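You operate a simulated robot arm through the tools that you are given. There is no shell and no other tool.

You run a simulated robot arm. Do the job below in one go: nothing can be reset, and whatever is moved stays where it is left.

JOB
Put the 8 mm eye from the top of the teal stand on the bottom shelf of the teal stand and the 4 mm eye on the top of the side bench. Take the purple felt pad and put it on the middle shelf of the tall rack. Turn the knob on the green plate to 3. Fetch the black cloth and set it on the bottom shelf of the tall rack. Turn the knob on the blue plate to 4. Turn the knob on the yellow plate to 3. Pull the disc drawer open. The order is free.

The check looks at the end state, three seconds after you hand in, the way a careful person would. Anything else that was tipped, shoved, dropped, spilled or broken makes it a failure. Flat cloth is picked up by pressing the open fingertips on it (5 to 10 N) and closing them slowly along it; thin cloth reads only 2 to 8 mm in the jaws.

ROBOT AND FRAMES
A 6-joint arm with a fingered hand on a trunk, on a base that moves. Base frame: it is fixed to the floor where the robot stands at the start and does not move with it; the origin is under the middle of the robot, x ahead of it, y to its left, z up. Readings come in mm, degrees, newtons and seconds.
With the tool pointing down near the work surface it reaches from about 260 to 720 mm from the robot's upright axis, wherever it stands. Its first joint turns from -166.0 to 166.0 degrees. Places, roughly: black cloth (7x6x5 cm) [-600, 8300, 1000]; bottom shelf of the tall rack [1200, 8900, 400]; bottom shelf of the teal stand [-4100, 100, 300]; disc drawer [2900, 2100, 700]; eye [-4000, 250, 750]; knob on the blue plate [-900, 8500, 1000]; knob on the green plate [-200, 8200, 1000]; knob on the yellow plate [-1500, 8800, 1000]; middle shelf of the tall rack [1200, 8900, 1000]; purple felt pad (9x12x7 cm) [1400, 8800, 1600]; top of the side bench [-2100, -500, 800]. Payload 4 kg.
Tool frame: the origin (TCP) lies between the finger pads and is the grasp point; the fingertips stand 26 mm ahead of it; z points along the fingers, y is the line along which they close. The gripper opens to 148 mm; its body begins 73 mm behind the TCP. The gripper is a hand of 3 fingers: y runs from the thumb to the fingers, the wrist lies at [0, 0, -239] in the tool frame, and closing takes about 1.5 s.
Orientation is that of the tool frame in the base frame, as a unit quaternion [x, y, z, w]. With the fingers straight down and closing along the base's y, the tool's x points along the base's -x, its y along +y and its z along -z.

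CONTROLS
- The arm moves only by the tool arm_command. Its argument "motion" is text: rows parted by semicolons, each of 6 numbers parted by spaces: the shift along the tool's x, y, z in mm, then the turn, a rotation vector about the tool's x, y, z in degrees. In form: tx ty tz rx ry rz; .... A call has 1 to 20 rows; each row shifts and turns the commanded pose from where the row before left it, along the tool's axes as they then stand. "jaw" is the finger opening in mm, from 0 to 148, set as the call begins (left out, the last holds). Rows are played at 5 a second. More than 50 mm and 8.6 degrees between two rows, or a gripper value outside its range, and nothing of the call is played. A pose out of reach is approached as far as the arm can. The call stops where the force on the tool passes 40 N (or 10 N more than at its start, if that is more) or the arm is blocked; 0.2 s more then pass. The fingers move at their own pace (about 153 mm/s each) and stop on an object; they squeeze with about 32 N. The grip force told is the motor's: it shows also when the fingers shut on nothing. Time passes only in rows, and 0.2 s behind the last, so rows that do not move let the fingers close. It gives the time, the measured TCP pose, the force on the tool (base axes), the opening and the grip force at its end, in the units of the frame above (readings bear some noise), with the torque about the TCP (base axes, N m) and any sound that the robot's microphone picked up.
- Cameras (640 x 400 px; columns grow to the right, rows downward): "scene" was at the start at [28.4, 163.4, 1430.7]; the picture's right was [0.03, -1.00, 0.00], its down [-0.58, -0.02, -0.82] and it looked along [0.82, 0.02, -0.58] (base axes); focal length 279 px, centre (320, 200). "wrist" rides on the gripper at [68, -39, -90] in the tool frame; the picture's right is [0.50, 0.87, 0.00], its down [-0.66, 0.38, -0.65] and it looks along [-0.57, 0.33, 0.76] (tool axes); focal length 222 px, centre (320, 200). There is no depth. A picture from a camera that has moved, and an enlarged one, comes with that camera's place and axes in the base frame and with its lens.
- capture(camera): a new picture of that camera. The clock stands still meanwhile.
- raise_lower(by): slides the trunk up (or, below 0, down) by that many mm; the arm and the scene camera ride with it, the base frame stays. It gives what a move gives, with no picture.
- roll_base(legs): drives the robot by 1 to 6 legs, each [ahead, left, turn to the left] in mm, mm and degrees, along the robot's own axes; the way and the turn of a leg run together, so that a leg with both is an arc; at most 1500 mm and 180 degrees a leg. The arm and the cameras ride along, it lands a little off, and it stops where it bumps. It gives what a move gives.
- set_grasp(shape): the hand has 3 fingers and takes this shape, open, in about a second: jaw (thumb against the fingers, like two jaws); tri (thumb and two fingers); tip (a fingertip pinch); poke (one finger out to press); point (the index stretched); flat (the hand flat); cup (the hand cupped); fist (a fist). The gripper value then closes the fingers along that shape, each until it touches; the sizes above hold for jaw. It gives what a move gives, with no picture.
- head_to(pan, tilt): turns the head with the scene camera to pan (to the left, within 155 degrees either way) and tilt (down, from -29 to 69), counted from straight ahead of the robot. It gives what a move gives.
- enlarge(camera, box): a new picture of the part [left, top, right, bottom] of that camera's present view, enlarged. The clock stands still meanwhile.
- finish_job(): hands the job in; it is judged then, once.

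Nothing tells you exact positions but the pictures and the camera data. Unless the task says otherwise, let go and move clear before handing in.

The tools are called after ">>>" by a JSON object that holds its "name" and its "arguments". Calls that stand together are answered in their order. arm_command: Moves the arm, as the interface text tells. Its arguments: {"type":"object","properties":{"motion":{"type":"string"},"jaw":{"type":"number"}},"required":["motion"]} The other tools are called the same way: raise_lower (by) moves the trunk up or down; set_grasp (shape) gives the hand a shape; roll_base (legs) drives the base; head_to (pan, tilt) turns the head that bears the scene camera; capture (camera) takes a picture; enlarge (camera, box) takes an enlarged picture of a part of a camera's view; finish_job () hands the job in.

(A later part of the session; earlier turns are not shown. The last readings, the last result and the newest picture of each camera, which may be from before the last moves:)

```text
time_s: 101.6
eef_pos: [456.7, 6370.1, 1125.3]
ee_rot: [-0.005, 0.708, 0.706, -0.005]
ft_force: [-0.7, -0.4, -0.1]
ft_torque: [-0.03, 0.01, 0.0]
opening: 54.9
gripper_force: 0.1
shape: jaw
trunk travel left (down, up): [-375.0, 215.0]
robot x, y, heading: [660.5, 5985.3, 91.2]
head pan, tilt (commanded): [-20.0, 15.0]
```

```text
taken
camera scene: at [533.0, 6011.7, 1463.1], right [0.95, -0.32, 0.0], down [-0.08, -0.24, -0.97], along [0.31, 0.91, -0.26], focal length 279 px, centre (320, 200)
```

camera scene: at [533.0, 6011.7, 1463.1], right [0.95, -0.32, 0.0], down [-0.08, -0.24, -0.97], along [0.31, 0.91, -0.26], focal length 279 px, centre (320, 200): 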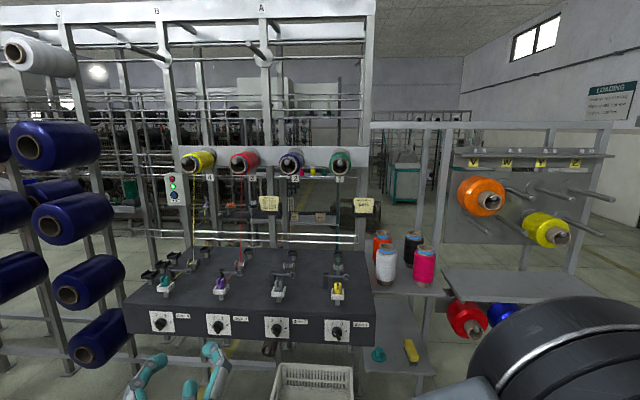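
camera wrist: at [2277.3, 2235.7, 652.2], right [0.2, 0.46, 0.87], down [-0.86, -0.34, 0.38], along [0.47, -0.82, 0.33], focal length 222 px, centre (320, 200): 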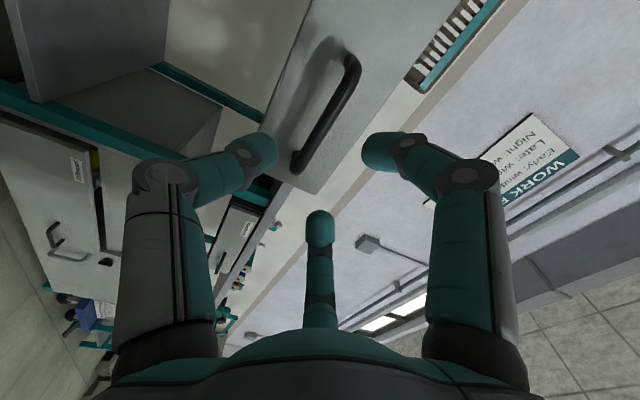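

The reverse move stopped early because the base touched something behind. Before doing anything else I'll look behind me to see what it is and whether it moved.

>>> {"name": "head_to", "arguments": {"pan": 150, "tilt": 50}}

>>> {"name": "capture", "arguments": {"camera": "scene"}}

>>> {"name": "head_to", "arguments": {"pan": -155, "tilt": 50}}

>>> {"name": "capture", "arguments": {"camera": "scene"}}

>>> {"name": "head_to", "arguments": {"pan": -90, "tilt": 50}}

>>> {"name": "capture", "arguments": {"camera": "scene"}}

```text
time_s: 104.2
eef_pos: [456.8, 6370.0, 1125.2]
ee_rot: [-0.006, 0.708, 0.706, -0.006]
ft_force: [-0.4, 0.9, 0.4]
ft_torque: [0.02, 0.0, 0.0]
opening: 54.7
gripper_force: 0.1
shape: jaw
trunk travel left (down, up): [-375.0, 215.0]
robot x, y, heading: [662.7, 5986.8, 91.1]
head pan, tilt (commanded): [150.0, 50.0]
```

```text
taken
camera scene: at [465.6, 5856.0, 1409.3], right [-0.88, 0.48, 0.0], down [0.37, 0.67, -0.64], along [-0.31, -0.56, -0.77], focal length 279 px, centre (320, 200)
```

scene: 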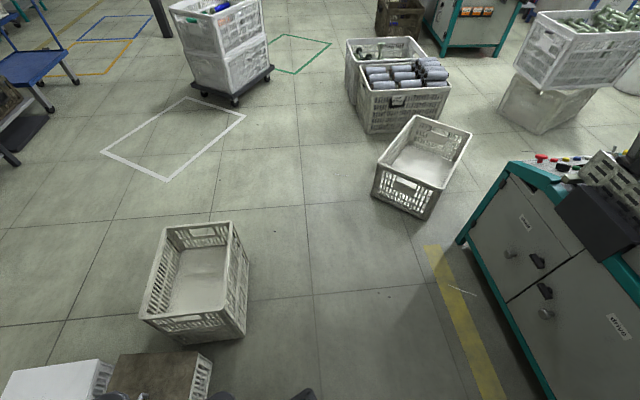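

```text
time_s: 108.3
eef_pos: [455.2, 6371.3, 1124.8]
ee_rot: [-0.005, 0.709, 0.705, -0.005]
ft_force: [0.0, 0.0, 0.2]
ft_torque: [-0.03, -0.03, -0.03]
opening: 55.0
gripper_force: 0.2
shape: jaw
trunk travel left (down, up): [-375.0, 215.0]
robot x, y, heading: [663.8, 5987.2, 91.2]
head pan, tilt (commanded): [-154.7, 50.0]
```

```text
taken
camera scene: at [537.0, 5854.4, 1409.3], right [-0.9, -0.44, 0.0], down [-0.34, 0.69, -0.64], along [0.29, -0.58, -0.77], focal length 279 px, centre (320, 200)
```

scene: 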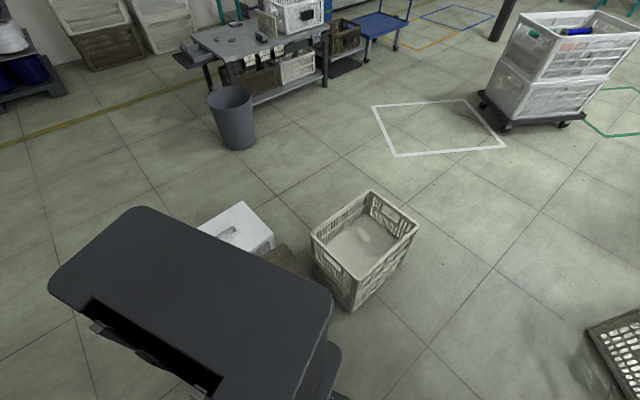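

```text
time_s: 109.7
eef_pos: [455.8, 6368.8, 1123.7]
ee_rot: [-0.004, 0.708, 0.706, -0.006]
ft_force: [-0.5, 0.1, -0.3]
ft_torque: [0.02, -0.04, 0.04]
opening: 54.6
gripper_force: 0.1
shape: jaw
trunk travel left (down, up): [-375.0, 215.0]
robot x, y, heading: [662.4, 5985.0, 91.3]
head pan, tilt (commanded): [-90.0, 50.0]
```

```text
taken
camera scene: at [579.8, 5924.8, 1409.3], right [0.02, -1.0, 0.0], down [-0.77, -0.01, -0.64], along [0.64, 0.01, -0.77], focal length 279 px, centre (320, 200)
```

scene: 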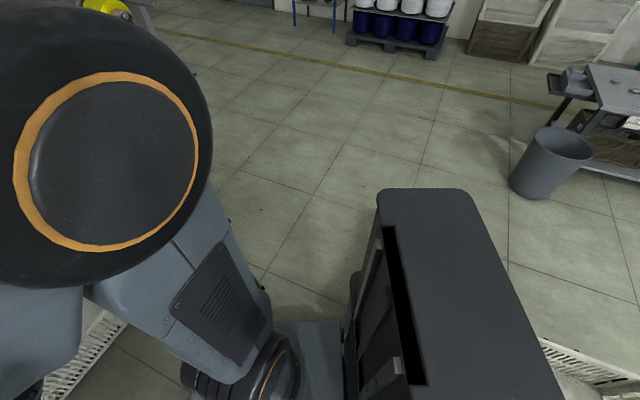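

I touched the brown box behind; it looks to be in its place still. I'll move forward off it first, then sideways to the right along the clear strip.

>>> {"name": "roll_base", "arguments": {"legs": [[120, 0, -1], [0, -1350, 0], [0, -650, 0]]}}

>>> {"name": "head_to", "arguments": {"pan": 20, "tilt": 15}}

>>> {"name": "capture", "arguments": {"camera": "scene"}}

>>> {"name": "head_to", "arguments": {"pan": -20, "tilt": 15}}

>>> {"name": "capture", "arguments": {"camera": "scene"}}

>>> {"name": "head_to", "arguments": {"pan": 110, "tilt": 25}}

>>> {"name": "capture", "arguments": {"camera": "scene"}}

```text
time_s: 120.5
eef_pos: [2466.9, 6507.9, 1125.9]
ee_rot: [0.0, 0.709, 0.705, -0.001]
ft_force: [-0.5, 0.3, -0.1]
ft_torque: [0.02, -0.02, 0.02]
opening: 54.8
gripper_force: 0.0
shape: jaw
trunk travel left (down, up): [-375.0, 215.0]
robot x, y, heading: [2667.3, 6122.7, 90.5]
head pan, tilt (commanded): [-90.0, 50.0]
```

```text
time_s: 122.4
eef_pos: [2467.1, 6508.2, 1124.5]
ee_rot: [0.002, 0.708, 0.706, -0.001]
ft_force: [-0.3, 0.5, -1.1]
ft_torque: [0.03, -0.04, 0.0]
opening: 55.0
gripper_force: 0.1
shape: jaw
trunk travel left (down, up): [-375.0, 215.0]
robot x, y, heading: [2667.5, 6122.9, 90.1]
head pan, tilt (commanded): [20.0, 15.0]
```

```text
taken
camera scene: at [2475.2, 6149.0, 1463.1], right [0.94, 0.35, 0.0], down [0.09, -0.24, -0.97], along [-0.33, 0.91, -0.26], focal length 279 px, centre (320, 200)
```

scene: 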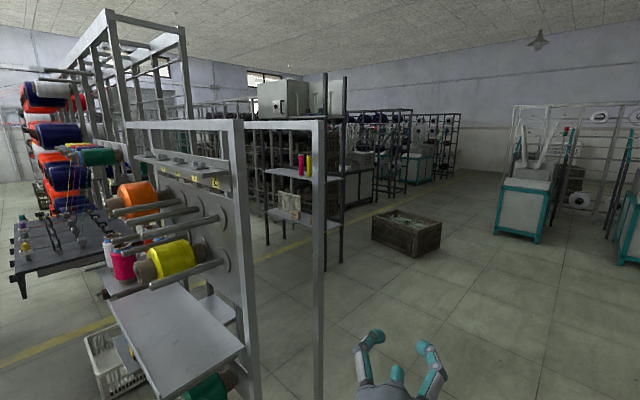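

```text
time_s: 123.4
eef_pos: [2467.2, 6507.3, 1124.3]
ee_rot: [0.0, 0.709, 0.706, 0.0]
ft_force: [0.2, -0.1, -0.5]
ft_torque: [-0.03, 0.0, 0.0]
opening: 54.7
gripper_force: 0.1
shape: jaw
trunk travel left (down, up): [-375.0, 215.0]
robot x, y, heading: [2667.2, 6123.8, 90.2]
head pan, tilt (commanded): [-20.0, 15.0]
```

```text
taken
camera scene: at [2539.0, 6149.3, 1463.1], right [0.94, -0.34, 0.0], down [-0.09, -0.24, -0.97], along [0.33, 0.91, -0.26], focal length 279 px, centre (320, 200)
```

scene: 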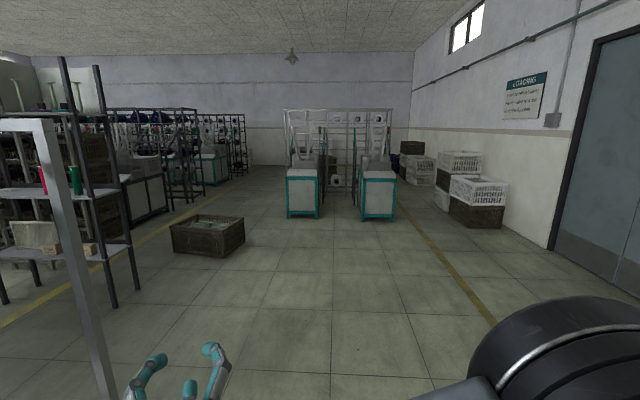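

```text
time_s: 125.5
eef_pos: [2466.4, 6508.1, 1125.9]
ee_rot: [0.0, 0.708, 0.706, 0.0]
ft_force: [0.2, 0.1, 0.0]
ft_torque: [-0.03, 0.0, 0.0]
opening: 54.9
gripper_force: 0.1
shape: jaw
trunk travel left (down, up): [-375.0, 215.0]
robot x, y, heading: [2670.9, 6121.2, 90.3]
head pan, tilt (commanded): [110.0, 25.0]
```

```text
taken
camera scene: at [2421.0, 6029.5, 1446.8], right [-0.35, 0.94, 0.0], down [0.4, 0.15, -0.91], along [-0.85, -0.31, -0.42], focal length 279 px, centre (320, 200)
```

scene: 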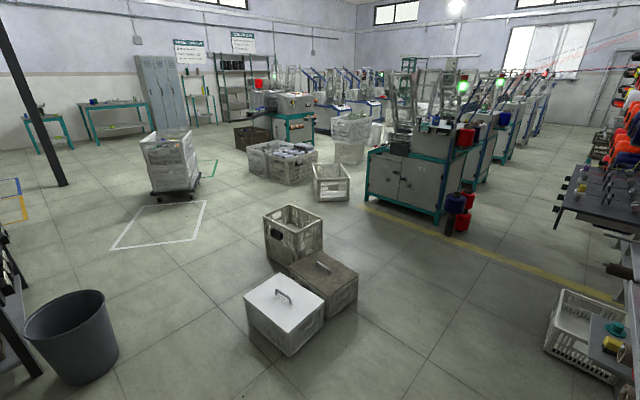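

The tall rack with dark posts is visible left-ahead (right front leg near 1757, 8878). I'll drive forward past the frame's end and look along the back of the creel.

>>> {"name": "roll_base", "arguments": {"legs": [[1450, 0, 0]]}}

>>> {"name": "head_to", "arguments": {"pan": 60, "tilt": 15}}

>>> {"name": "capture", "arguments": {"camera": "scene"}}

>>> {"name": "enlarge", "arguments": {"camera": "scene", "box": [160, 100, 480, 300]}}

```text
time_s: 132.7
eef_pos: [2464.4, 7945.0, 1125.2]
ee_rot: [0.001, 0.709, 0.706, 0.001]
ft_force: [0.1, 0.3, 0.0]
ft_torque: [0.0, 0.0, -0.03]
opening: 54.7
gripper_force: 0.1
shape: jaw
trunk travel left (down, up): [-375.0, 215.0]
robot x, y, heading: [2663.3, 7559.0, 90.0]
head pan, tilt (commanded): [110.0, 25.0]
```

```text
time_s: 133.9
eef_pos: [2465.0, 7944.9, 1125.9]
ee_rot: [0.001, 0.708, 0.706, 0.001]
ft_force: [0.4, 0.1, 0.7]
ft_torque: [-0.03, -0.03, -0.03]
opening: 54.9
gripper_force: 0.2
shape: jaw
trunk travel left (down, up): [-375.0, 215.0]
robot x, y, heading: [2661.2, 7557.5, 90.3]
head pan, tilt (commanded): [60.0, 15.0]
```

```text
taken
camera scene: at [2422.7, 7544.9, 1463.1], right [0.5, 0.87, 0.0], down [0.22, -0.13, -0.97], along [-0.84, 0.48, -0.26], focal length 279 px, centre (320, 200)
```

scene: 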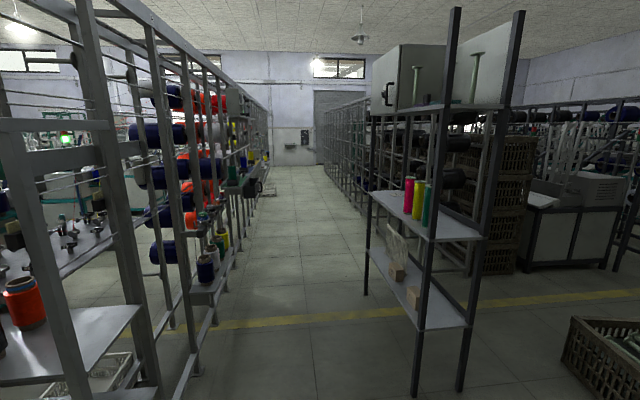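

```text
2.00 times, centred on (320, 200) of scene
camera zoom: at [2422.7, 7544.9, 1463.1], right [0.5, 0.87, 0.0], down [0.22, -0.13, -0.97], along [-0.84, 0.48, -0.26], focal length 558 px, centre (320, 200)
```

zoom: 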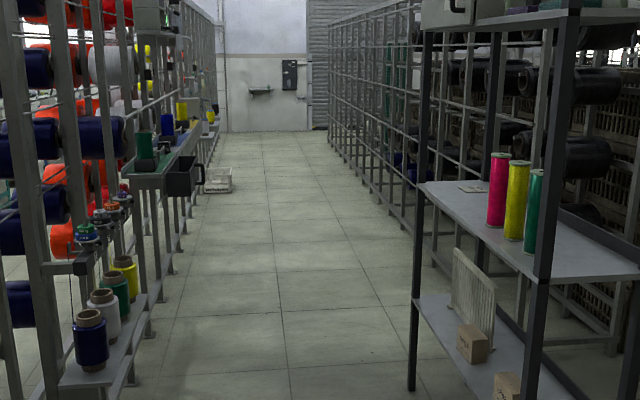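

I'm at the mouth of the aisle: creel back on the left, tall rack (top, middle and bottom shelves) on the right. I'll move into the aisle midline, turn along it, and look at the rack and the creel's back.

>>> {"name": "roll_base", "arguments": {"legs": [[323, 661, 0], [0, 0, 67], [700, 0, 0]]}}

>>> {"name": "head_to", "arguments": {"pan": 20, "tilt": 20}}

>>> {"name": "capture", "arguments": {"camera": "scene"}}

>>> {"name": "head_to", "arguments": {"pan": -60, "tilt": 15}}

>>> {"name": "capture", "arguments": {"camera": "scene"}}

```text
time_s: 144.2
eef_pos: [922.6, 8124.1, 1124.5]
ee_rot: [-0.388, 0.592, 0.591, -0.387]
ft_force: [0.0, -0.1, -0.8]
ft_torque: [-0.03, -0.02, -0.03]
opening: 54.8
gripper_force: 0.0
shape: jaw
trunk travel left (down, up): [-375.0, 215.0]
robot x, y, heading: [1351.6, 8153.8, 157.0]
head pan, tilt (commanded): [60.0, 15.0]
```

```text
time_s: 145.3
eef_pos: [921.7, 8123.5, 1125.3]
ee_rot: [-0.389, 0.593, 0.59, -0.387]
ft_force: [0.6, -0.7, -0.4]
ft_torque: [-0.01, -0.02, 0.01]
opening: 54.7
gripper_force: 0.1
shape: jaw
trunk travel left (down, up): [-375.0, 215.0]
robot x, y, heading: [1354.2, 8154.4, 156.9]
head pan, tilt (commanded): [20.0, 20.0]
```

```text
taken
camera scene: at [1254.8, 7986.8, 1454.9], right [0.06, 1.0, 0.0], down [0.34, -0.02, -0.94], along [-0.94, 0.05, -0.34], focal length 279 px, centre (320, 200)
```

scene: 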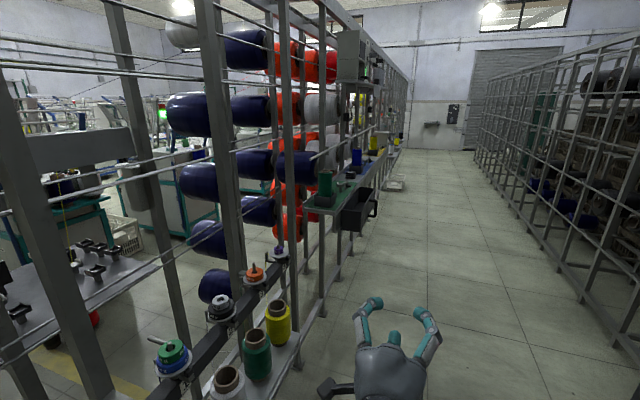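

```text
time_s: 146.8
eef_pos: [922.0, 8123.0, 1125.1]
ee_rot: [-0.388, 0.592, 0.59, -0.387]
ft_force: [-0.3, -0.6, -0.7]
ft_torque: [0.02, -0.01, 0.02]
opening: 54.8
gripper_force: 0.0
shape: jaw
trunk travel left (down, up): [-375.0, 215.0]
robot x, y, heading: [1354.1, 8155.1, 156.5]
head pan, tilt (commanded): [-60.0, 15.0]
```

```text
taken
camera scene: at [1336.7, 8074.3, 1463.1], right [0.99, 0.12, 0.0], down [0.03, -0.26, -0.97], along [-0.11, 0.96, -0.26], focal length 279 px, centre (320, 200)
```

scene: 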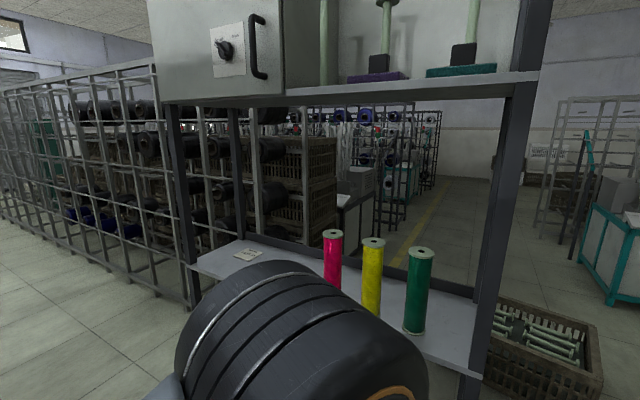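

The purple pad is on the rack's top shelf and something with a green post appears to stand on or behind it. I'll raise the trunk and look closely.

>>> {"name": "raise_lower", "arguments": {"by": 215}}

>>> {"name": "head_to", "arguments": {"pan": -62, "tilt": 5}}

>>> {"name": "capture", "arguments": {"camera": "scene"}}

>>> {"name": "enlarge", "arguments": {"camera": "scene", "box": [320, 130, 560, 280]}}

```text
time_s: 149.1
eef_pos: [922.4, 8123.8, 1340.6]
ee_rot: [-0.388, 0.592, 0.591, -0.387]
ft_force: [0.0, -0.3, -0.1]
ft_torque: [0.01, -0.05, 0.02]
opening: 54.6
gripper_force: 0.1
shape: jaw
trunk travel left (down, up): [-590.0, 0.0]
robot x, y, heading: [1360.7, 8155.5, 156.9]
head pan, tilt (commanded): [-60.0, 15.0]
```

```text
time_s: 149.8
eef_pos: [923.1, 8123.1, 1339.9]
ee_rot: [-0.389, 0.592, 0.591, -0.387]
ft_force: [-0.4, 0.3, -0.6]
ft_torque: [-0.01, 0.02, -0.01]
opening: 54.7
gripper_force: 0.1
shape: jaw
trunk travel left (down, up): [-590.0, 0.0]
robot x, y, heading: [1358.0, 8151.5, 156.7]
head pan, tilt (commanded): [-62.0, 5.0]
```

```text
taken
camera scene: at [1340.2, 8073.1, 1694.2], right [1.0, 0.08, 0.0], down [0.01, -0.09, -1.0], along [-0.08, 0.99, -0.09], focal length 279 px, centre (320, 200)
```

scene: 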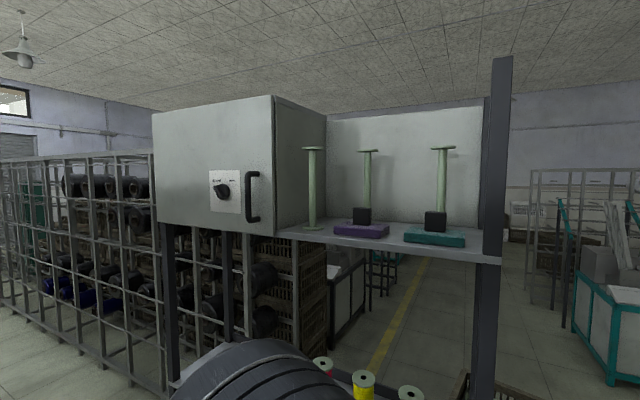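

```text
2.67 times, centred on (440, 205) of scene
camera zoom: at [1340.2, 8073.1, 1694.2], right [1.0, 0.08, 0.0], down [0.01, -0.09, -1.0], along [-0.08, 0.99, -0.09], focal length 744 px, centre (0, 187)
```

zoom: 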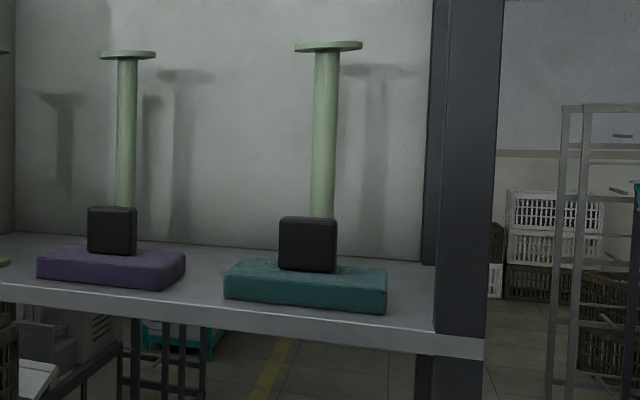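

The purple pad has a black grip block on top (about 46 mm cube), and green bobbins stand close behind and beside it. I'll test the hand's other shapes to find one suited for a narrow block.

>>> {"name": "set_grasp", "arguments": {"shape": "tri"}}

>>> {"name": "capture", "arguments": {"camera": "wrist"}}

>>> {"name": "set_grasp", "arguments": {"shape": "tip"}}

>>> {"name": "capture", "arguments": {"camera": "wrist"}}

>>> {"name": "arm_command", "arguments": {"motion": "0 0 0 0 0 0; 0 0 0 0 0 0; 0 0 0 0 0 0; 0 0 0 0 0 0; 0 0 0 0 0 0", "jaw": 46}}

>>> {"name": "capture", "arguments": {"camera": "wrist"}}

```text
time_s: 150.7
eef_pos: [922.4, 8123.0, 1341.0]
ee_rot: [-0.388, 0.592, 0.59, -0.387]
ft_force: [-0.6, 0.0, 0.2]
ft_torque: [0.01, -0.01, 0.0]
opening: 148.0
gripper_force: 0.1
shape: tri
trunk travel left (down, up): [-590.0, 0.0]
robot x, y, heading: [1357.0, 8152.7, 156.8]
head pan, tilt (commanded): [-62.0, 5.0]
```

```text
taken
camera wrist: at [978.2, 8025.4, 1301.3], right [-0.2, -0.46, 0.87], down [0.86, 0.34, 0.38], along [-0.47, 0.82, 0.32], focal length 222 px, centre (320, 200)
```

wrist: 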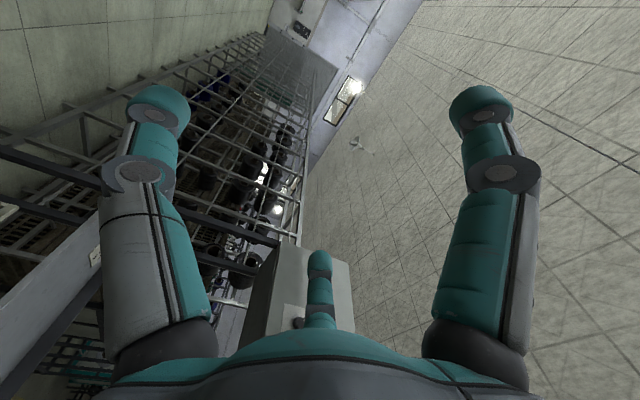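

```text
time_s: 151.6
eef_pos: [921.5, 8122.7, 1339.8]
ee_rot: [-0.388, 0.592, 0.59, -0.387]
ft_force: [0.4, -0.7, -0.1]
ft_torque: [0.01, -0.02, -0.04]
opening: 147.9
gripper_force: 0.1
shape: tip
trunk travel left (down, up): [-590.0, 0.0]
robot x, y, heading: [1355.3, 8152.2, 156.8]
head pan, tilt (commanded): [-62.0, 5.0]
```

```text
taken
camera wrist: at [978.2, 8025.4, 1301.3], right [-0.2, -0.46, 0.87], down [0.86, 0.34, 0.38], along [-0.47, 0.82, 0.32], focal length 222 px, centre (320, 200)
```

wrist: 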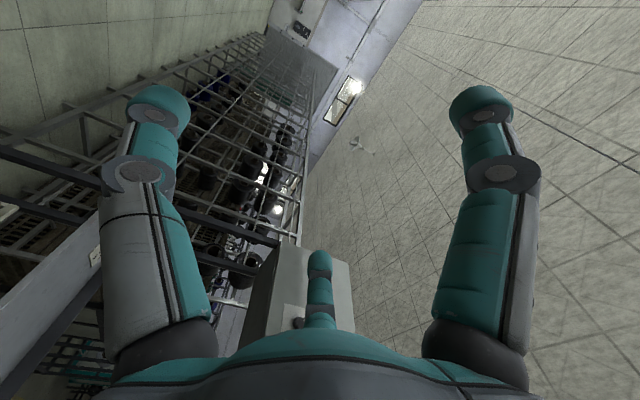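

```text
time_s: 152.8
eef_pos: [922.1, 8122.8, 1340.2]
ee_rot: [-0.388, 0.592, 0.591, -0.387]
ft_force: [0.6, -0.6, 0.0]
ft_torque: [-0.01, -0.01, 0.04]
opening: 46.4
gripper_force: 0.1
shape: tip
trunk travel left (down, up): [-590.0, 0.0]
robot x, y, heading: [1357.0, 8151.0, 156.9]
head pan, tilt (commanded): [-62.0, 5.0]
```

```text
taken
camera wrist: at [978.2, 8025.4, 1301.3], right [-0.2, -0.46, 0.87], down [0.86, 0.34, 0.38], along [-0.47, 0.82, 0.32], focal length 222 px, centre (320, 200)
```

wrist: 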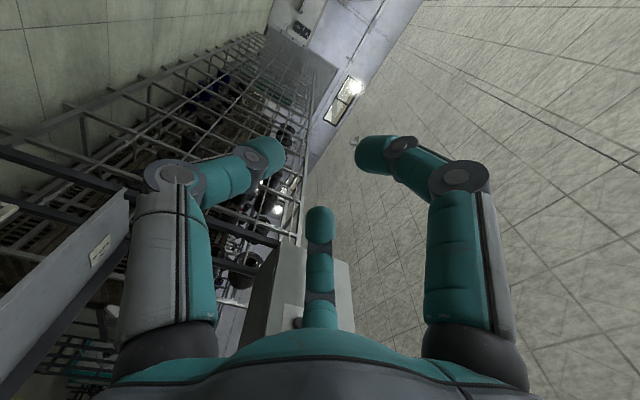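

The shapes keep three fingers with the two fingers about 56 mm apart, so the block must be gripped from above. I need to know exactly where the bobbins stand, so I'll take zooms from two head positions for parallax.

>>> {"name": "enlarge", "arguments": {"camera": "scene", "box": [290, 130, 410, 250]}}

>>> {"name": "head_to", "arguments": {"pan": -100, "tilt": 5}}

>>> {"name": "capture", "arguments": {"camera": "scene"}}

>>> {"name": "head_to", "arguments": {"pan": -22, "tilt": 5}}

>>> {"name": "capture", "arguments": {"camera": "scene"}}

```text
3.33 times, centred on (350, 190) of scene
camera zoom: at [1340.2, 8073.1, 1694.3], right [1.0, 0.08, 0.0], down [0.01, -0.09, -1.0], along [-0.08, 0.99, -0.09], focal length 930 px, centre (220, 233)
```

zoom: 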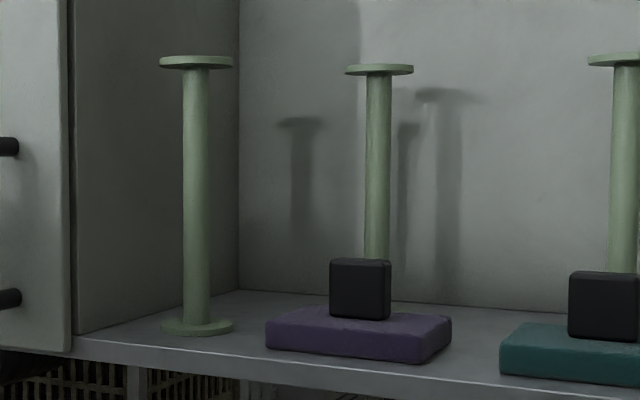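

```text
time_s: 153.9
eef_pos: [922.9, 8123.5, 1339.7]
ee_rot: [-0.388, 0.592, 0.59, -0.388]
ft_force: [0.1, -0.1, 0.5]
ft_torque: [-0.01, -0.01, 0.02]
opening: 46.4
gripper_force: 0.1
shape: tip
trunk travel left (down, up): [-590.0, 0.0]
robot x, y, heading: [1355.7, 8154.0, 156.5]
head pan, tilt (commanded): [-100.0, 5.0]
```

```text
taken
camera scene: at [1398.1, 8058.4, 1694.3], right [0.84, -0.55, 0.0], down [-0.05, -0.07, -1.0], along [0.55, 0.83, -0.09], focal length 279 px, centre (320, 200)
```

scene: 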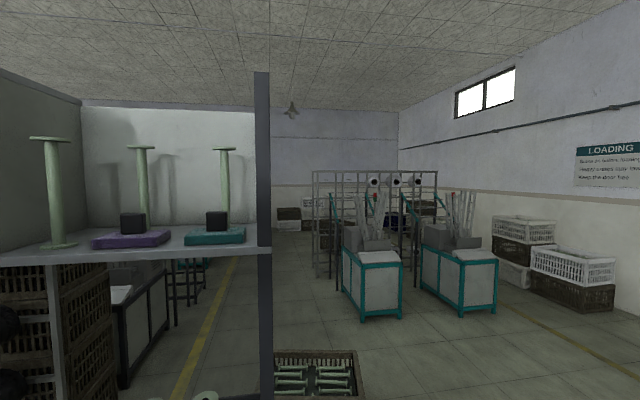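

```text
time_s: 155.4
eef_pos: [921.8, 8124.0, 1340.3]
ee_rot: [-0.388, 0.592, 0.59, -0.387]
ft_force: [0.8, 0.0, 0.4]
ft_torque: [0.02, 0.02, 0.02]
opening: 46.5
gripper_force: 0.0
shape: tip
trunk travel left (down, up): [-590.0, 0.0]
robot x, y, heading: [1352.7, 8150.7, 157.0]
head pan, tilt (commanded): [-22.0, 5.0]
```

```text
taken
camera scene: at [1283.2, 8046.8, 1694.3], right [0.71, 0.7, 0.0], down [0.06, -0.06, -1.0], along [-0.7, 0.71, -0.09], focal length 279 px, centre (320, 200)
```

scene: 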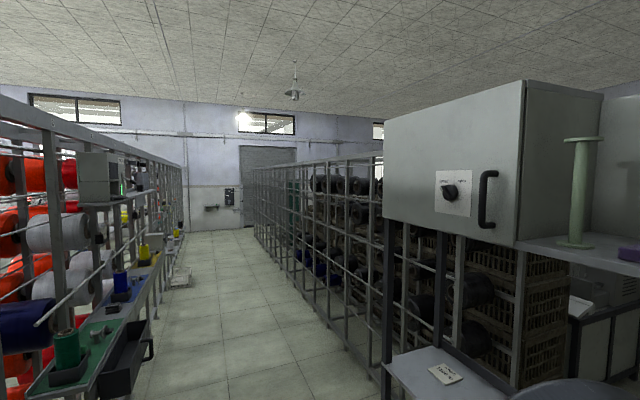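

The bobbins stand about 145 mm from the pad's block, so a straight-down grasp on the block clears them. I'll open the hand a bit, turn the tool to point down, and move to a point in front of and above the pad.

>>> {"name": "arm_command", "arguments": {"motion": "0 0 0 8.2 0 0; 0 0 0 8.2 0 0; 0 0 0 8.2 0 0; 0 0 0 8.2 0 0; 0 0 0 8.2 0 0; 0 0 0 8.2 0 0; 0 0 0 8.2 0 0; 0 0 0 8.2 0 0; 0 0 0 8.2 0 0; 0 0 0 8.2 0 0; 0 0 0 8 0 0; 0 0 0 0 0 0", "jaw": 75}}

>>> {"name": "arm_command", "arguments": {"motion": "-36.6 -12.4 -24.3 0 0 0; -36.6 -12.4 -24.3 0 0 0; -36.6 -12.4 -24.3 0 0 0; -36.6 -12.4 -24.3 0 0 0; -36.6 -12.4 -24.3 0 0 0; -36.6 -12.4 -24.3 0 0 0; -36.6 -12.4 -24.3 0 0 0"}}

>>> {"name": "head_to", "arguments": {"pan": -62, "tilt": 5}}

>>> {"name": "capture", "arguments": {"camera": "scene"}}

```text
time_s: 158.0
eef_pos: [921.7, 8122.8, 1339.4]
ee_rot: [-0.548, 0.836, -0.003, 0.0]
ft_force: [-0.3, -0.6, -0.6]
ft_torque: [-0.01, -0.01, -0.04]
opening: 74.4
gripper_force: 0.0
shape: tip
trunk travel left (down, up): [-590.0, 0.0]
robot x, y, heading: [1352.4, 8155.1, 156.8]
head pan, tilt (commanded): [-22.0, 5.0]
```

```text
time_s: 159.6
eef_pos: [1103.9, 8325.3, 1493.9]
ee_rot: [-0.548, 0.837, 0.001, 0.0]
ft_force: [-0.9, 0.7, 0.2]
ft_torque: [0.01, -0.02, 0.0]
opening: 74.3
gripper_force: 0.1
shape: tip
out of reach, approached as far as the arm can: row 7
trunk travel left (down, up): [-590.0, 0.0]
robot x, y, heading: [1355.0, 8158.2, 157.0]
head pan, tilt (commanded): [-22.0, 5.0]
```

```text
time_s: 160.7
eef_pos: [1103.2, 8325.2, 1493.7]
ee_rot: [-0.548, 0.836, -0.001, 0.0]
ft_force: [0.4, 0.7, -1.4]
ft_torque: [0.0, -0.02, -0.03]
opening: 74.7
gripper_force: 0.0
shape: tip
trunk travel left (down, up): [-590.0, 0.0]
robot x, y, heading: [1355.6, 8158.8, 156.6]
head pan, tilt (commanded): [-62.0, 5.0]
```

```text
taken
camera scene: at [1340.1, 8073.1, 1694.3], right [1.0, 0.08, 0.0], down [0.01, -0.09, -1.0], along [-0.08, 0.99, -0.09], focal length 279 px, centre (320, 200)
```

scene: 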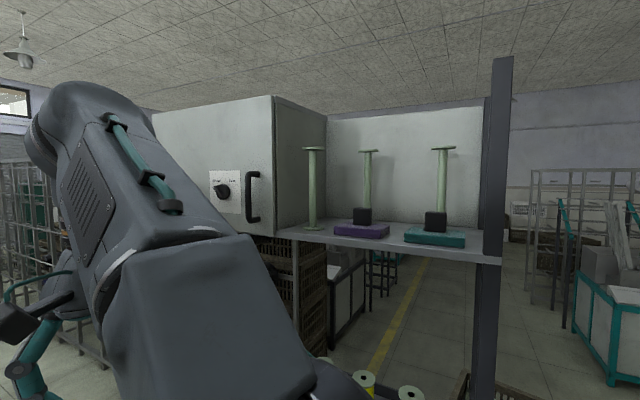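

A straight-down grasp at that height is out of reach, so I'll approach horizontally from the front and roll the hand about 22° so the thumb and the lower finger oppose each other on the block. First I reorient the hand in the free aisle.

>>> {"name": "arm_command", "arguments": {"motion": "0 0 0 0 -8.2 0; 0 0 0 0 -8.2 0; 0 0 0 0 -8.2 0; 0 0 0 0 -8.2 0; 0 0 0 0 -8.2 0; 0 0 0 0 -8.2 0; 0 0 0 0 -8.2 0; 0 0 0 0 -8.2 0; 0 0 0 0 -8.2 0; 0 0 0 0 -8.2 0; 0 0 0 0 -8 0; 0 0 0 0 0 0"}}

>>> {"name": "arm_command", "arguments": {"motion": "0 0 0 0 0 8.4; 0 0 0 0 0 8.4; 0 0 0 0 0 8.4; 0 0 0 0 0 8.4; 0 0 0 0 0 8.4; 0 0 0 0 0 8.4; 0 0 0 0 0 8.4; 0 0 0 0 0 8.4; 0 0 0 0 0 8.4; 0 0 0 0 0 8.4; 0 0 0 0 0 8.4; 0 0 0 0 0 8.4; 0 0 0 0 0 8.4; 0 0 0 0 0 8.4; 0 0 0 0 0 8.4; 0 0 0 0 0 8.4; 0 0 0 0 0 8.4; 0 0 0 0 0 8.4; 0 0 0 0 0 6.8; 0 0 0 0 0 0"}}

>>> {"name": "capture", "arguments": {"camera": "scene"}}

>>> {"name": "capture", "arguments": {"camera": "wrist"}}

```text
time_s: 163.2
eef_pos: [1097.2, 8362.6, 1478.8]
ee_rot: [-0.389, 0.59, 0.387, 0.592]
ft_force: [0.3, 0.1, -1.5]
ft_torque: [-0.02, -0.01, 0.01]
opening: 74.6
gripper_force: 0.0
shape: tip
out of reach, approached as far as the arm can: row 7, 8, 9, 10, 11
trunk travel left (down, up): [-590.0, 0.0]
robot x, y, heading: [1356.2, 8154.0, 156.8]
head pan, tilt (commanded): [-62.0, 5.0]
```

```text
time_s: 167.4
eef_pos: [1097.9, 8361.9, 1477.8]
ee_rot: [0.506, 0.495, 0.654, -0.268]
ft_force: [0.2, 0.4, 1.1]
ft_torque: [-0.01, 0.0, -0.01]
opening: 75.1
gripper_force: 0.0
shape: tip
trunk travel left (down, up): [-590.0, 0.0]
robot x, y, heading: [1357.5, 8151.1, 156.7]
head pan, tilt (commanded): [-62.0, 5.0]
```

```text
taken
camera scene: at [1340.2, 8073.1, 1694.3], right [1.0, 0.08, 0.0], down [0.01, -0.09, -1.0], along [-0.08, 0.99, -0.09], focal length 279 px, centre (320, 200)
```

scene: 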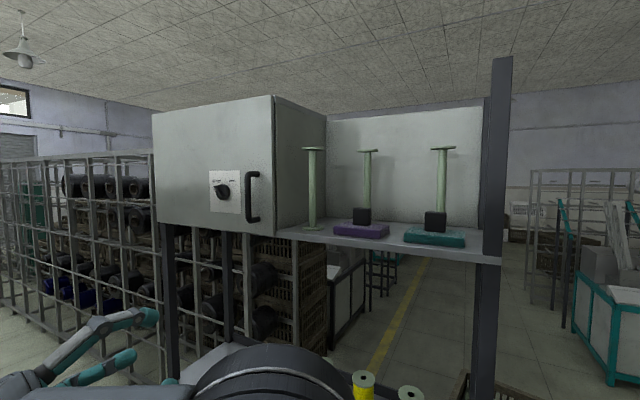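

```text
taken
camera wrist: at [1004.7, 8303.3, 1526.3], right [0.56, -0.24, 0.79], down [0.29, -0.84, -0.46], along [0.78, 0.49, -0.4], focal length 222 px, centre (320, 200)
```

wrist: 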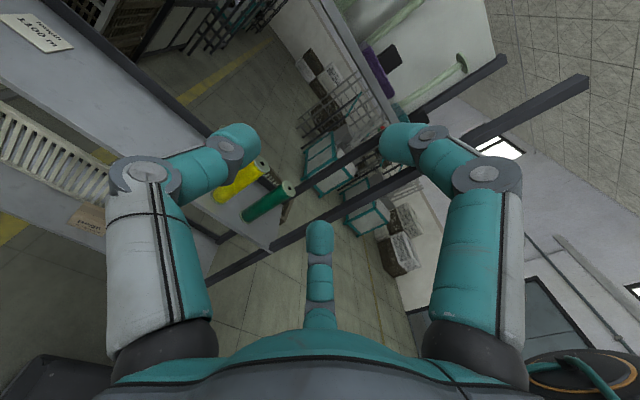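

>>> {"name": "arm_command", "arguments": {"motion": "10.65 18.46 42.1 0 0 0; 10.65 18.46 42.1 0 0 0; 10.65 18.46 42.1 0 0 0; 10.65 18.46 42.1 0 0 0; 10.65 18.46 42.1 0 0 0; 10.65 18.46 42.1 0 0 0; 10.65 18.46 42.1 0 0 0; 10.65 18.46 42.1 0 0 0; 0 0 0 0 0 0", "jaw": 80}}

>>> {"name": "capture", "arguments": {"camera": "scene"}}

>>> {"name": "capture", "arguments": {"camera": "wrist"}}

```text
time_s: 169.4
eef_pos: [1327.4, 8629.9, 1613.8]
ee_rot: [0.506, 0.494, 0.655, -0.267]
ft_force: [0.7, -0.3, -0.5]
ft_torque: [0.01, -0.05, 0.02]
opening: 79.9
gripper_force: 0.0
shape: tip
trunk travel left (down, up): [-590.0, 0.0]
robot x, y, heading: [1354.3, 8155.3, 156.6]
head pan, tilt (commanded): [-62.0, 5.0]
```

```text
taken
camera scene: at [1340.2, 8073.1, 1694.3], right [1.0, 0.08, 0.0], down [0.01, -0.09, -1.0], along [-0.08, 0.99, -0.09], focal length 279 px, centre (320, 200)
```

scene: 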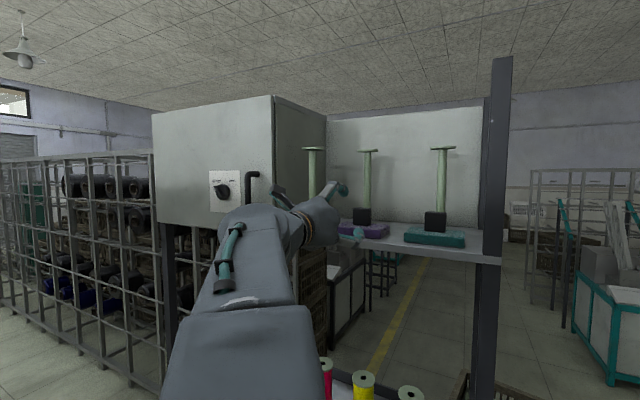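

```text
taken
camera wrist: at [1234.8, 8570.4, 1660.6], right [0.56, -0.24, 0.79], down [0.29, -0.84, -0.46], along [0.78, 0.49, -0.4], focal length 222 px, centre (320, 200)
```

wrist: 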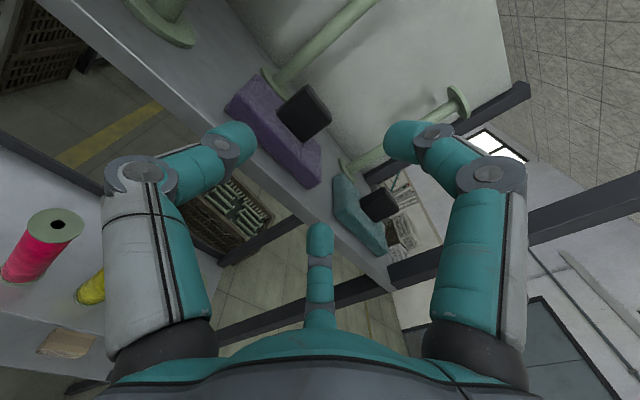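

>>> {"name": "enlarge", "arguments": {"camera": "scene", "box": [270, 150, 430, 250]}}

>>> {"name": "enlarge", "arguments": {"camera": "wrist", "box": [200, 40, 440, 190]}}

```text
4.00 times, centred on (350, 200) of scene
camera zoom: at [1340.2, 8073.1, 1694.3], right [1.0, 0.08, 0.0], down [0.01, -0.09, -1.0], along [-0.08, 0.99, -0.09], focal length 1116 px, centre (200, 200)
```

zoom: 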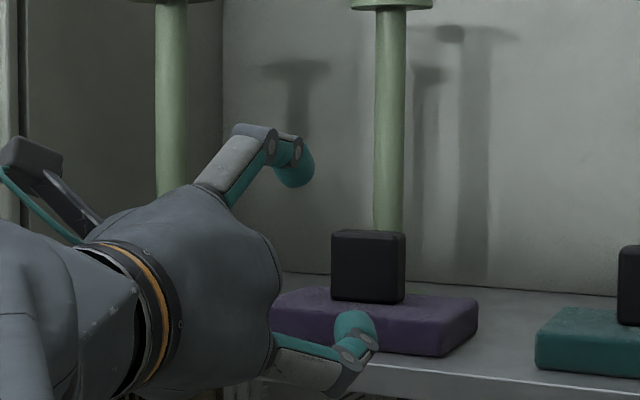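

```text
2.67 times, centred on (320, 115) of wrist
camera zoom: at [1234.8, 8570.4, 1660.6], right [0.56, -0.24, 0.79], down [0.29, -0.84, -0.46], along [0.78, 0.49, -0.4], focal length 592 px, centre (320, 427)
```

zoom: 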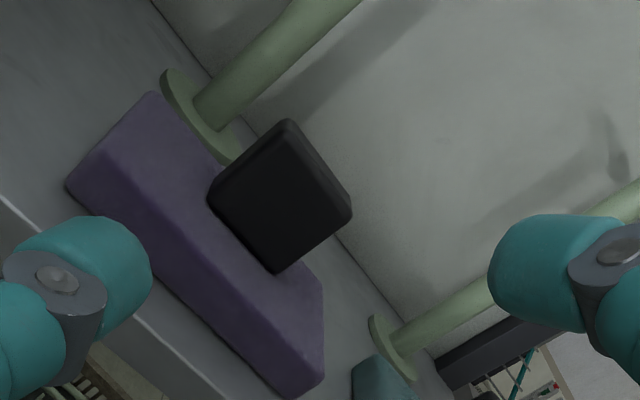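

The close-ups show the hand is really a three-finger centric gripper: the thumb and two fingers at 120°, all closing to the centre. So the best grasp is with the thumb on top of the block and the two fingers on its left and right faces; I'll back off, re-centre the base on the pad, and roll the hand for that.

>>> {"name": "arm_command", "arguments": {"motion": "0 0 -40 0 0 0; 0 0 -40 0 0 0; 0 0 -40 0 0 0; 0 0 0 0 0 -8.5; 0 0 0 0 0 -8.5; 0 0 0 0 0 -8.5; 0 0 0 0 0 -8.5; 0 0 0 0 0 -8.5; 0 0 0 0 0 -8.5; 0 0 0 0 0 -8.5; 0 0 0 0 0 -8.5; 0 0 0 0 0 -8.5; 0 0 0 0 0 -8.5; 0 0 0 0 0 -8.5; 0 0 0 0 0 -8.5; 0 0 0 0 0 -8.5; 0 0 0 0 0 -8.5; 0 0 0 0 0 -8.5; 0 0 0 0 0 0"}}

>>> {"name": "arm_command", "arguments": {"motion": "0 0 0 0 0 -8.5; 0 0 0 0 0 -8.5; 0 0 0 0 0 -8.5; 0 0 0 0 0 -8.5; 0 0 0 0 0 -8.5; 0 0 0 0 0 -8.5; 0 0 0 0 0 -8.5; 0 0 0 0 0 -8.5; 0 0 0 0 0 -8.5; 0 0 0 0 0 -8.5; 0 0 0 0 0 -8.5; 0 0 0 0 0 -8.5; 0 0 0 0 0 -8.5; 0 0 0 0 0 -8.5; 0 0 0 0 0 -1.5; 0 0 0 0 0 0"}}

>>> {"name": "roll_base", "arguments": {"legs": [[150, -50, 0]]}}

>>> {"name": "capture", "arguments": {"camera": "scene"}}

```text
time_s: 173.4
eef_pos: [1280.0, 8518.0, 1613.2]
ee_rot: [-0.22, 0.672, 0.529, 0.47]
ft_force: [-0.8, 0.6, -0.2]
ft_torque: [0.01, -0.01, -0.01]
opening: 79.6
gripper_force: 0.1
shape: tip
trunk travel left (down, up): [-590.0, 0.0]
robot x, y, heading: [1355.4, 8153.5, 156.7]
head pan, tilt (commanded): [-62.0, 5.0]
```

```text
time_s: 176.8
eef_pos: [1279.7, 8518.0, 1613.5]
ee_rot: [0.692, -0.142, 0.146, -0.692]
ft_force: [-0.1, 0.2, 0.1]
ft_torque: [0.01, -0.02, 0.02]
opening: 79.6
gripper_force: 0.0
shape: tip
trunk travel left (down, up): [-590.0, 0.0]
robot x, y, heading: [1359.2, 8154.6, 156.8]
head pan, tilt (commanded): [-62.0, 5.0]
```

```text
time_s: 178.3
eef_pos: [1158.5, 8623.9, 1613.2]
ee_rot: [0.692, -0.143, 0.145, -0.692]
ft_force: [-0.5, 0.8, 0.5]
ft_torque: [-0.01, 0.04, 0.01]
opening: 79.6
gripper_force: 0.0
shape: tip
trunk travel left (down, up): [-590.0, 0.0]
robot x, y, heading: [1238.5, 8258.3, 156.5]
head pan, tilt (commanded): [-62.0, 5.0]
```

```text
taken
camera scene: at [1220.0, 8178.9, 1694.3], right [1.0, 0.08, 0.0], down [0.01, -0.09, -1.0], along [-0.08, 0.99, -0.09], focal length 279 px, centre (320, 200)
```

scene: 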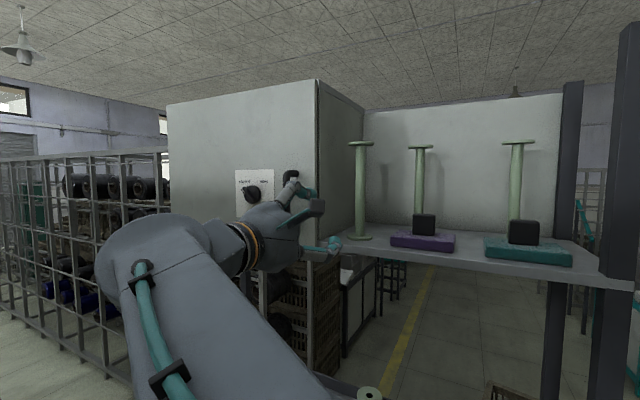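

>>> {"name": "arm_command", "arguments": {"motion": "30 -7.3 25.5 0 0 0; 30 -7.3 25.5 0 0 0; 30 -7.3 25.5 0 0 0; 30 -7.3 25.5 0 0 0; 30 -7.3 25.5 0 0 0; 0 0 0 -6.67 0 0; 0 0 0 -6.67 0 0; 0 0 0 -6.67 0 0; 0 0 0 0 0 0", "jaw": 72}}

>>> {"name": "enlarge", "arguments": {"camera": "scene", "box": [340, 150, 500, 250]}}

>>> {"name": "capture", "arguments": {"camera": "wrist"}}

```text
time_s: 178.9
eef_pos: [1116.2, 8649.2, 1619.6]
ee_rot: [0.713, -0.032, 0.041, -0.699]
ft_force: [-0.1, -0.2, -0.8]
ft_torque: [0.0, -0.03, 0.02]
opening: 72.2
gripper_force: 0.0
shape: tip
trunk travel left (down, up): [-590.0, 0.0]
robot x, y, heading: [1238.5, 8259.3, 157.0]
head pan, tilt (commanded): [-62.0, 5.0]
stopped in row 3: the arm was blocked; the commanded pose is now the measured one
```

```text
4.00 times, centred on (420, 200) of scene
camera zoom: at [1221.2, 8177.7, 1694.3], right [1.0, 0.08, 0.0], down [0.01, -0.09, -1.0], along [-0.08, 0.99, -0.09], focal length 1116 px, centre (-80, 200)
```

zoom: 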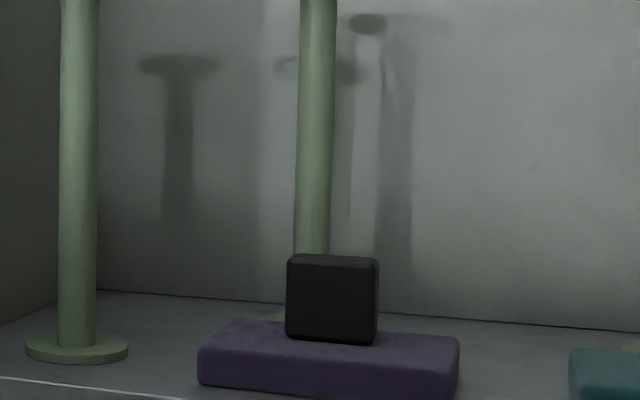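

```text
taken
camera wrist: at [1174.1, 8552.6, 1661.1], right [0.51, -0.07, -0.86], down [-0.71, -0.59, -0.38], along [-0.48, 0.81, -0.35], focal length 222 px, centre (320, 200)
```

wrist: 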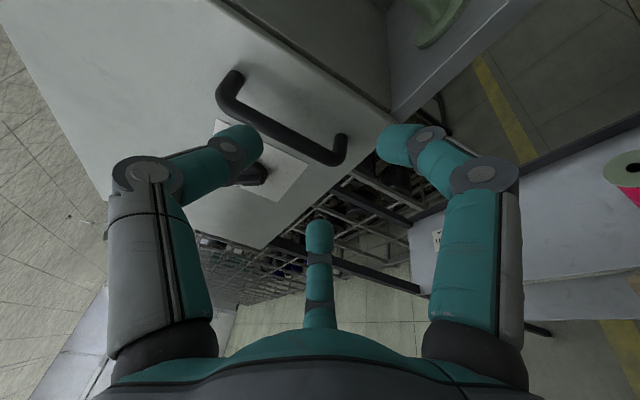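

The arm stopped as blocked after two rows and the hand ended up a bit left, near the control box handle. I'll look closely before moving again.

>>> {"name": "capture", "arguments": {"camera": "scene"}}

>>> {"name": "enlarge", "arguments": {"camera": "scene", "box": [180, 130, 380, 255]}}

>>> {"name": "enlarge", "arguments": {"camera": "wrist", "box": [160, 50, 480, 250]}}

```text
taken
camera scene: at [1221.2, 8177.7, 1694.3], right [1.0, 0.08, 0.0], down [0.01, -0.09, -1.0], along [-0.08, 0.99, -0.09], focal length 279 px, centre (320, 200)
```

scene: 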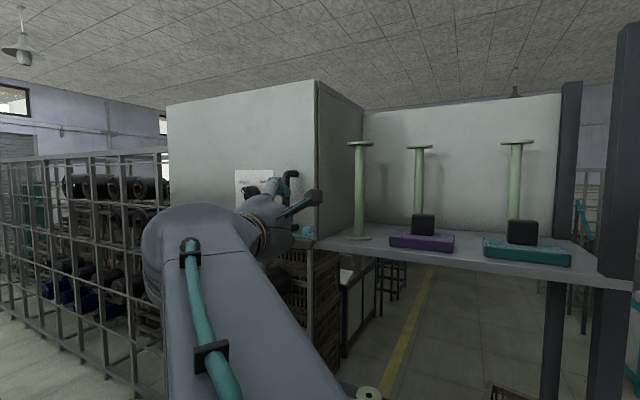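

```text
3.20 times, centred on (280, 192) of scene
camera zoom: at [1221.2, 8177.7, 1694.3], right [1.0, 0.08, 0.0], down [0.01, -0.09, -1.0], along [-0.08, 0.99, -0.09], focal length 893 px, centre (448, 224)
```

zoom: 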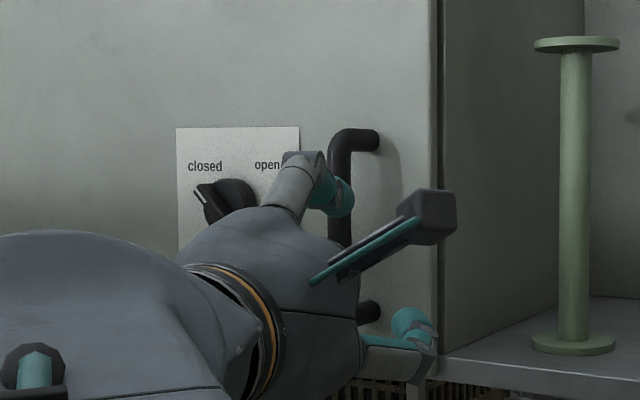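

```text
2.00 times, centred on (320, 150) of wrist
camera zoom: at [1174.1, 8552.6, 1661.1], right [0.51, -0.07, -0.86], down [-0.71, -0.59, -0.38], along [-0.48, 0.81, -0.35], focal length 444 px, centre (320, 300)
```

zoom: 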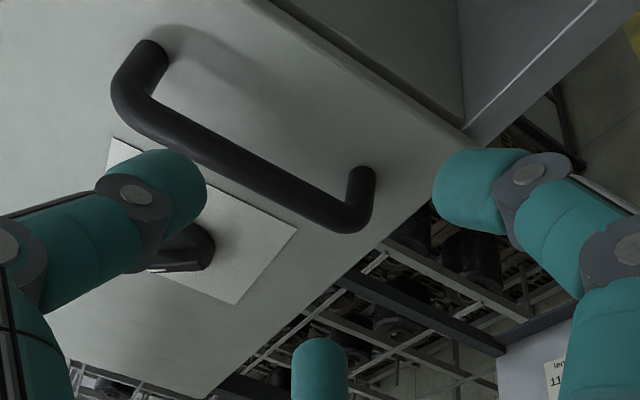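

>>> {"name": "head_to", "arguments": {"pan": -62, "tilt": 45}}

>>> {"name": "capture", "arguments": {"camera": "scene"}}

>>> {"name": "head_to", "arguments": {"pan": -30, "tilt": 40}}

>>> {"name": "capture", "arguments": {"camera": "scene"}}

```text
time_s: 180.0
eef_pos: [1116.0, 8649.4, 1619.9]
ee_rot: [0.712, -0.031, 0.042, -0.701]
ft_force: [0.0, -0.1, 0.6]
ft_torque: [0.02, 0.03, -0.01]
opening: 72.1
gripper_force: 0.0
shape: tip
trunk travel left (down, up): [-590.0, 0.0]
robot x, y, heading: [1239.8, 8260.1, 156.8]
head pan, tilt (commanded): [-62.0, 45.0]
```

```text
taken
camera scene: at [1221.7, 8167.7, 1631.3], right [1.0, 0.08, 0.0], down [0.06, -0.7, -0.71], along [-0.06, 0.71, -0.71], focal length 279 px, centre (320, 200)
```

scene: 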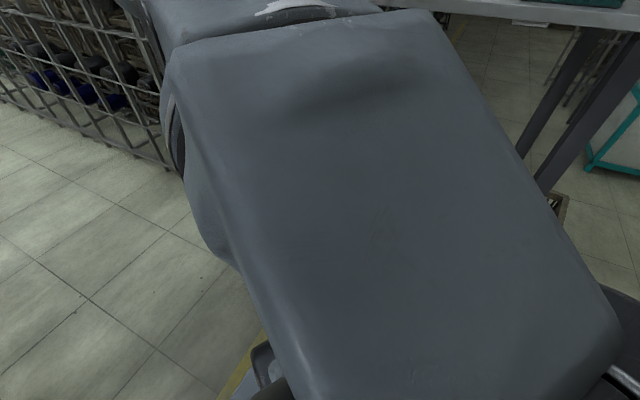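

```text
time_s: 180.9
eef_pos: [1117.0, 8649.8, 1620.6]
ee_rot: [0.712, -0.031, 0.041, -0.7]
ft_force: [0.0, 0.9, 0.2]
ft_torque: [0.02, -0.02, -0.03]
opening: 72.1
gripper_force: 0.0
shape: tip
trunk travel left (down, up): [-590.0, 0.0]
robot x, y, heading: [1232.6, 8254.9, 156.9]
head pan, tilt (commanded): [-30.0, 40.0]
```

```text
taken
camera scene: at [1177.6, 8154.8, 1638.5], right [0.8, 0.6, 0.0], down [0.38, -0.52, -0.77], along [-0.46, 0.61, -0.64], focal length 279 px, centre (320, 200)
```

scene: 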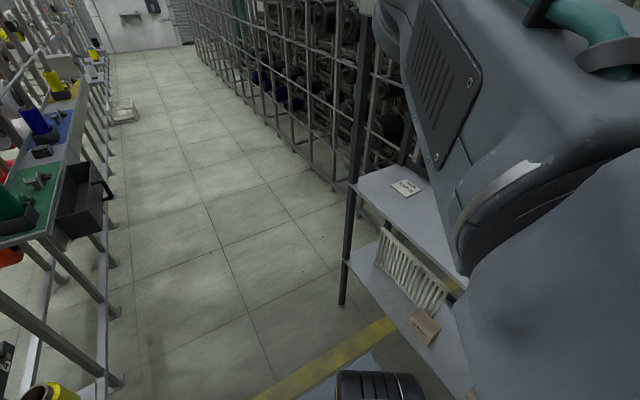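

The folded forearm came too close to my own head, which is what blocked it; the latch knob still reads "closed". I'll back the base away from the rack, turn to face the rack so the arm works straight ahead, and re-approach.

>>> {"name": "roll_base", "arguments": {"legs": [[0, 150, 0], [0, 0, -90]]}}

>>> {"name": "head_to", "arguments": {"pan": 0, "tilt": 10}}

>>> {"name": "capture", "arguments": {"camera": "scene"}}

```text
time_s: 186.1
eef_pos: [1566.5, 8242.3, 1620.0]
ee_rot: [0.483, -0.524, 0.524, -0.467]
ft_force: [-0.1, -0.6, 0.5]
ft_torque: [0.0, -0.02, 0.02]
opening: 72.1
gripper_force: 0.2
shape: tip
trunk travel left (down, up): [-590.0, 0.0]
robot x, y, heading: [1177.3, 8119.5, 67.0]
head pan, tilt (commanded): [-30.0, 40.0]
```

```text
time_s: 187.1
eef_pos: [1566.5, 8243.2, 1621.0]
ee_rot: [-0.483, 0.524, -0.524, 0.467]
ft_force: [1.0, 0.7, -0.4]
ft_torque: [0.01, 0.02, -0.01]
opening: 71.8
gripper_force: 0.2
shape: tip
trunk travel left (down, up): [-590.0, 0.0]
robot x, y, heading: [1175.9, 8120.1, 67.1]
head pan, tilt (commanded): [0.0, 10.0]
```

```text
taken
camera scene: at [1041.5, 8212.7, 1686.1], right [0.92, -0.39, 0.0], down [-0.07, -0.16, -0.98], along [0.38, 0.91, -0.17], focal length 279 px, centre (320, 200)
```

scene: 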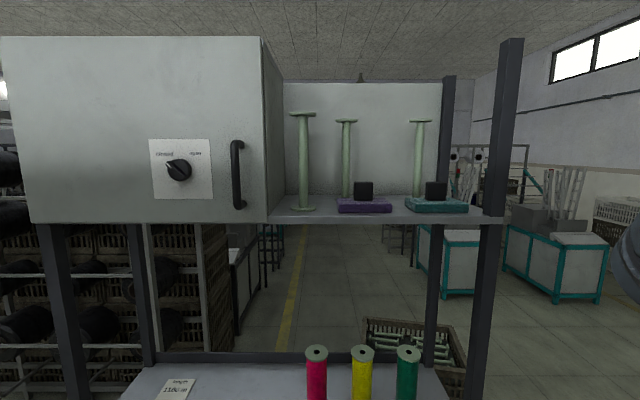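

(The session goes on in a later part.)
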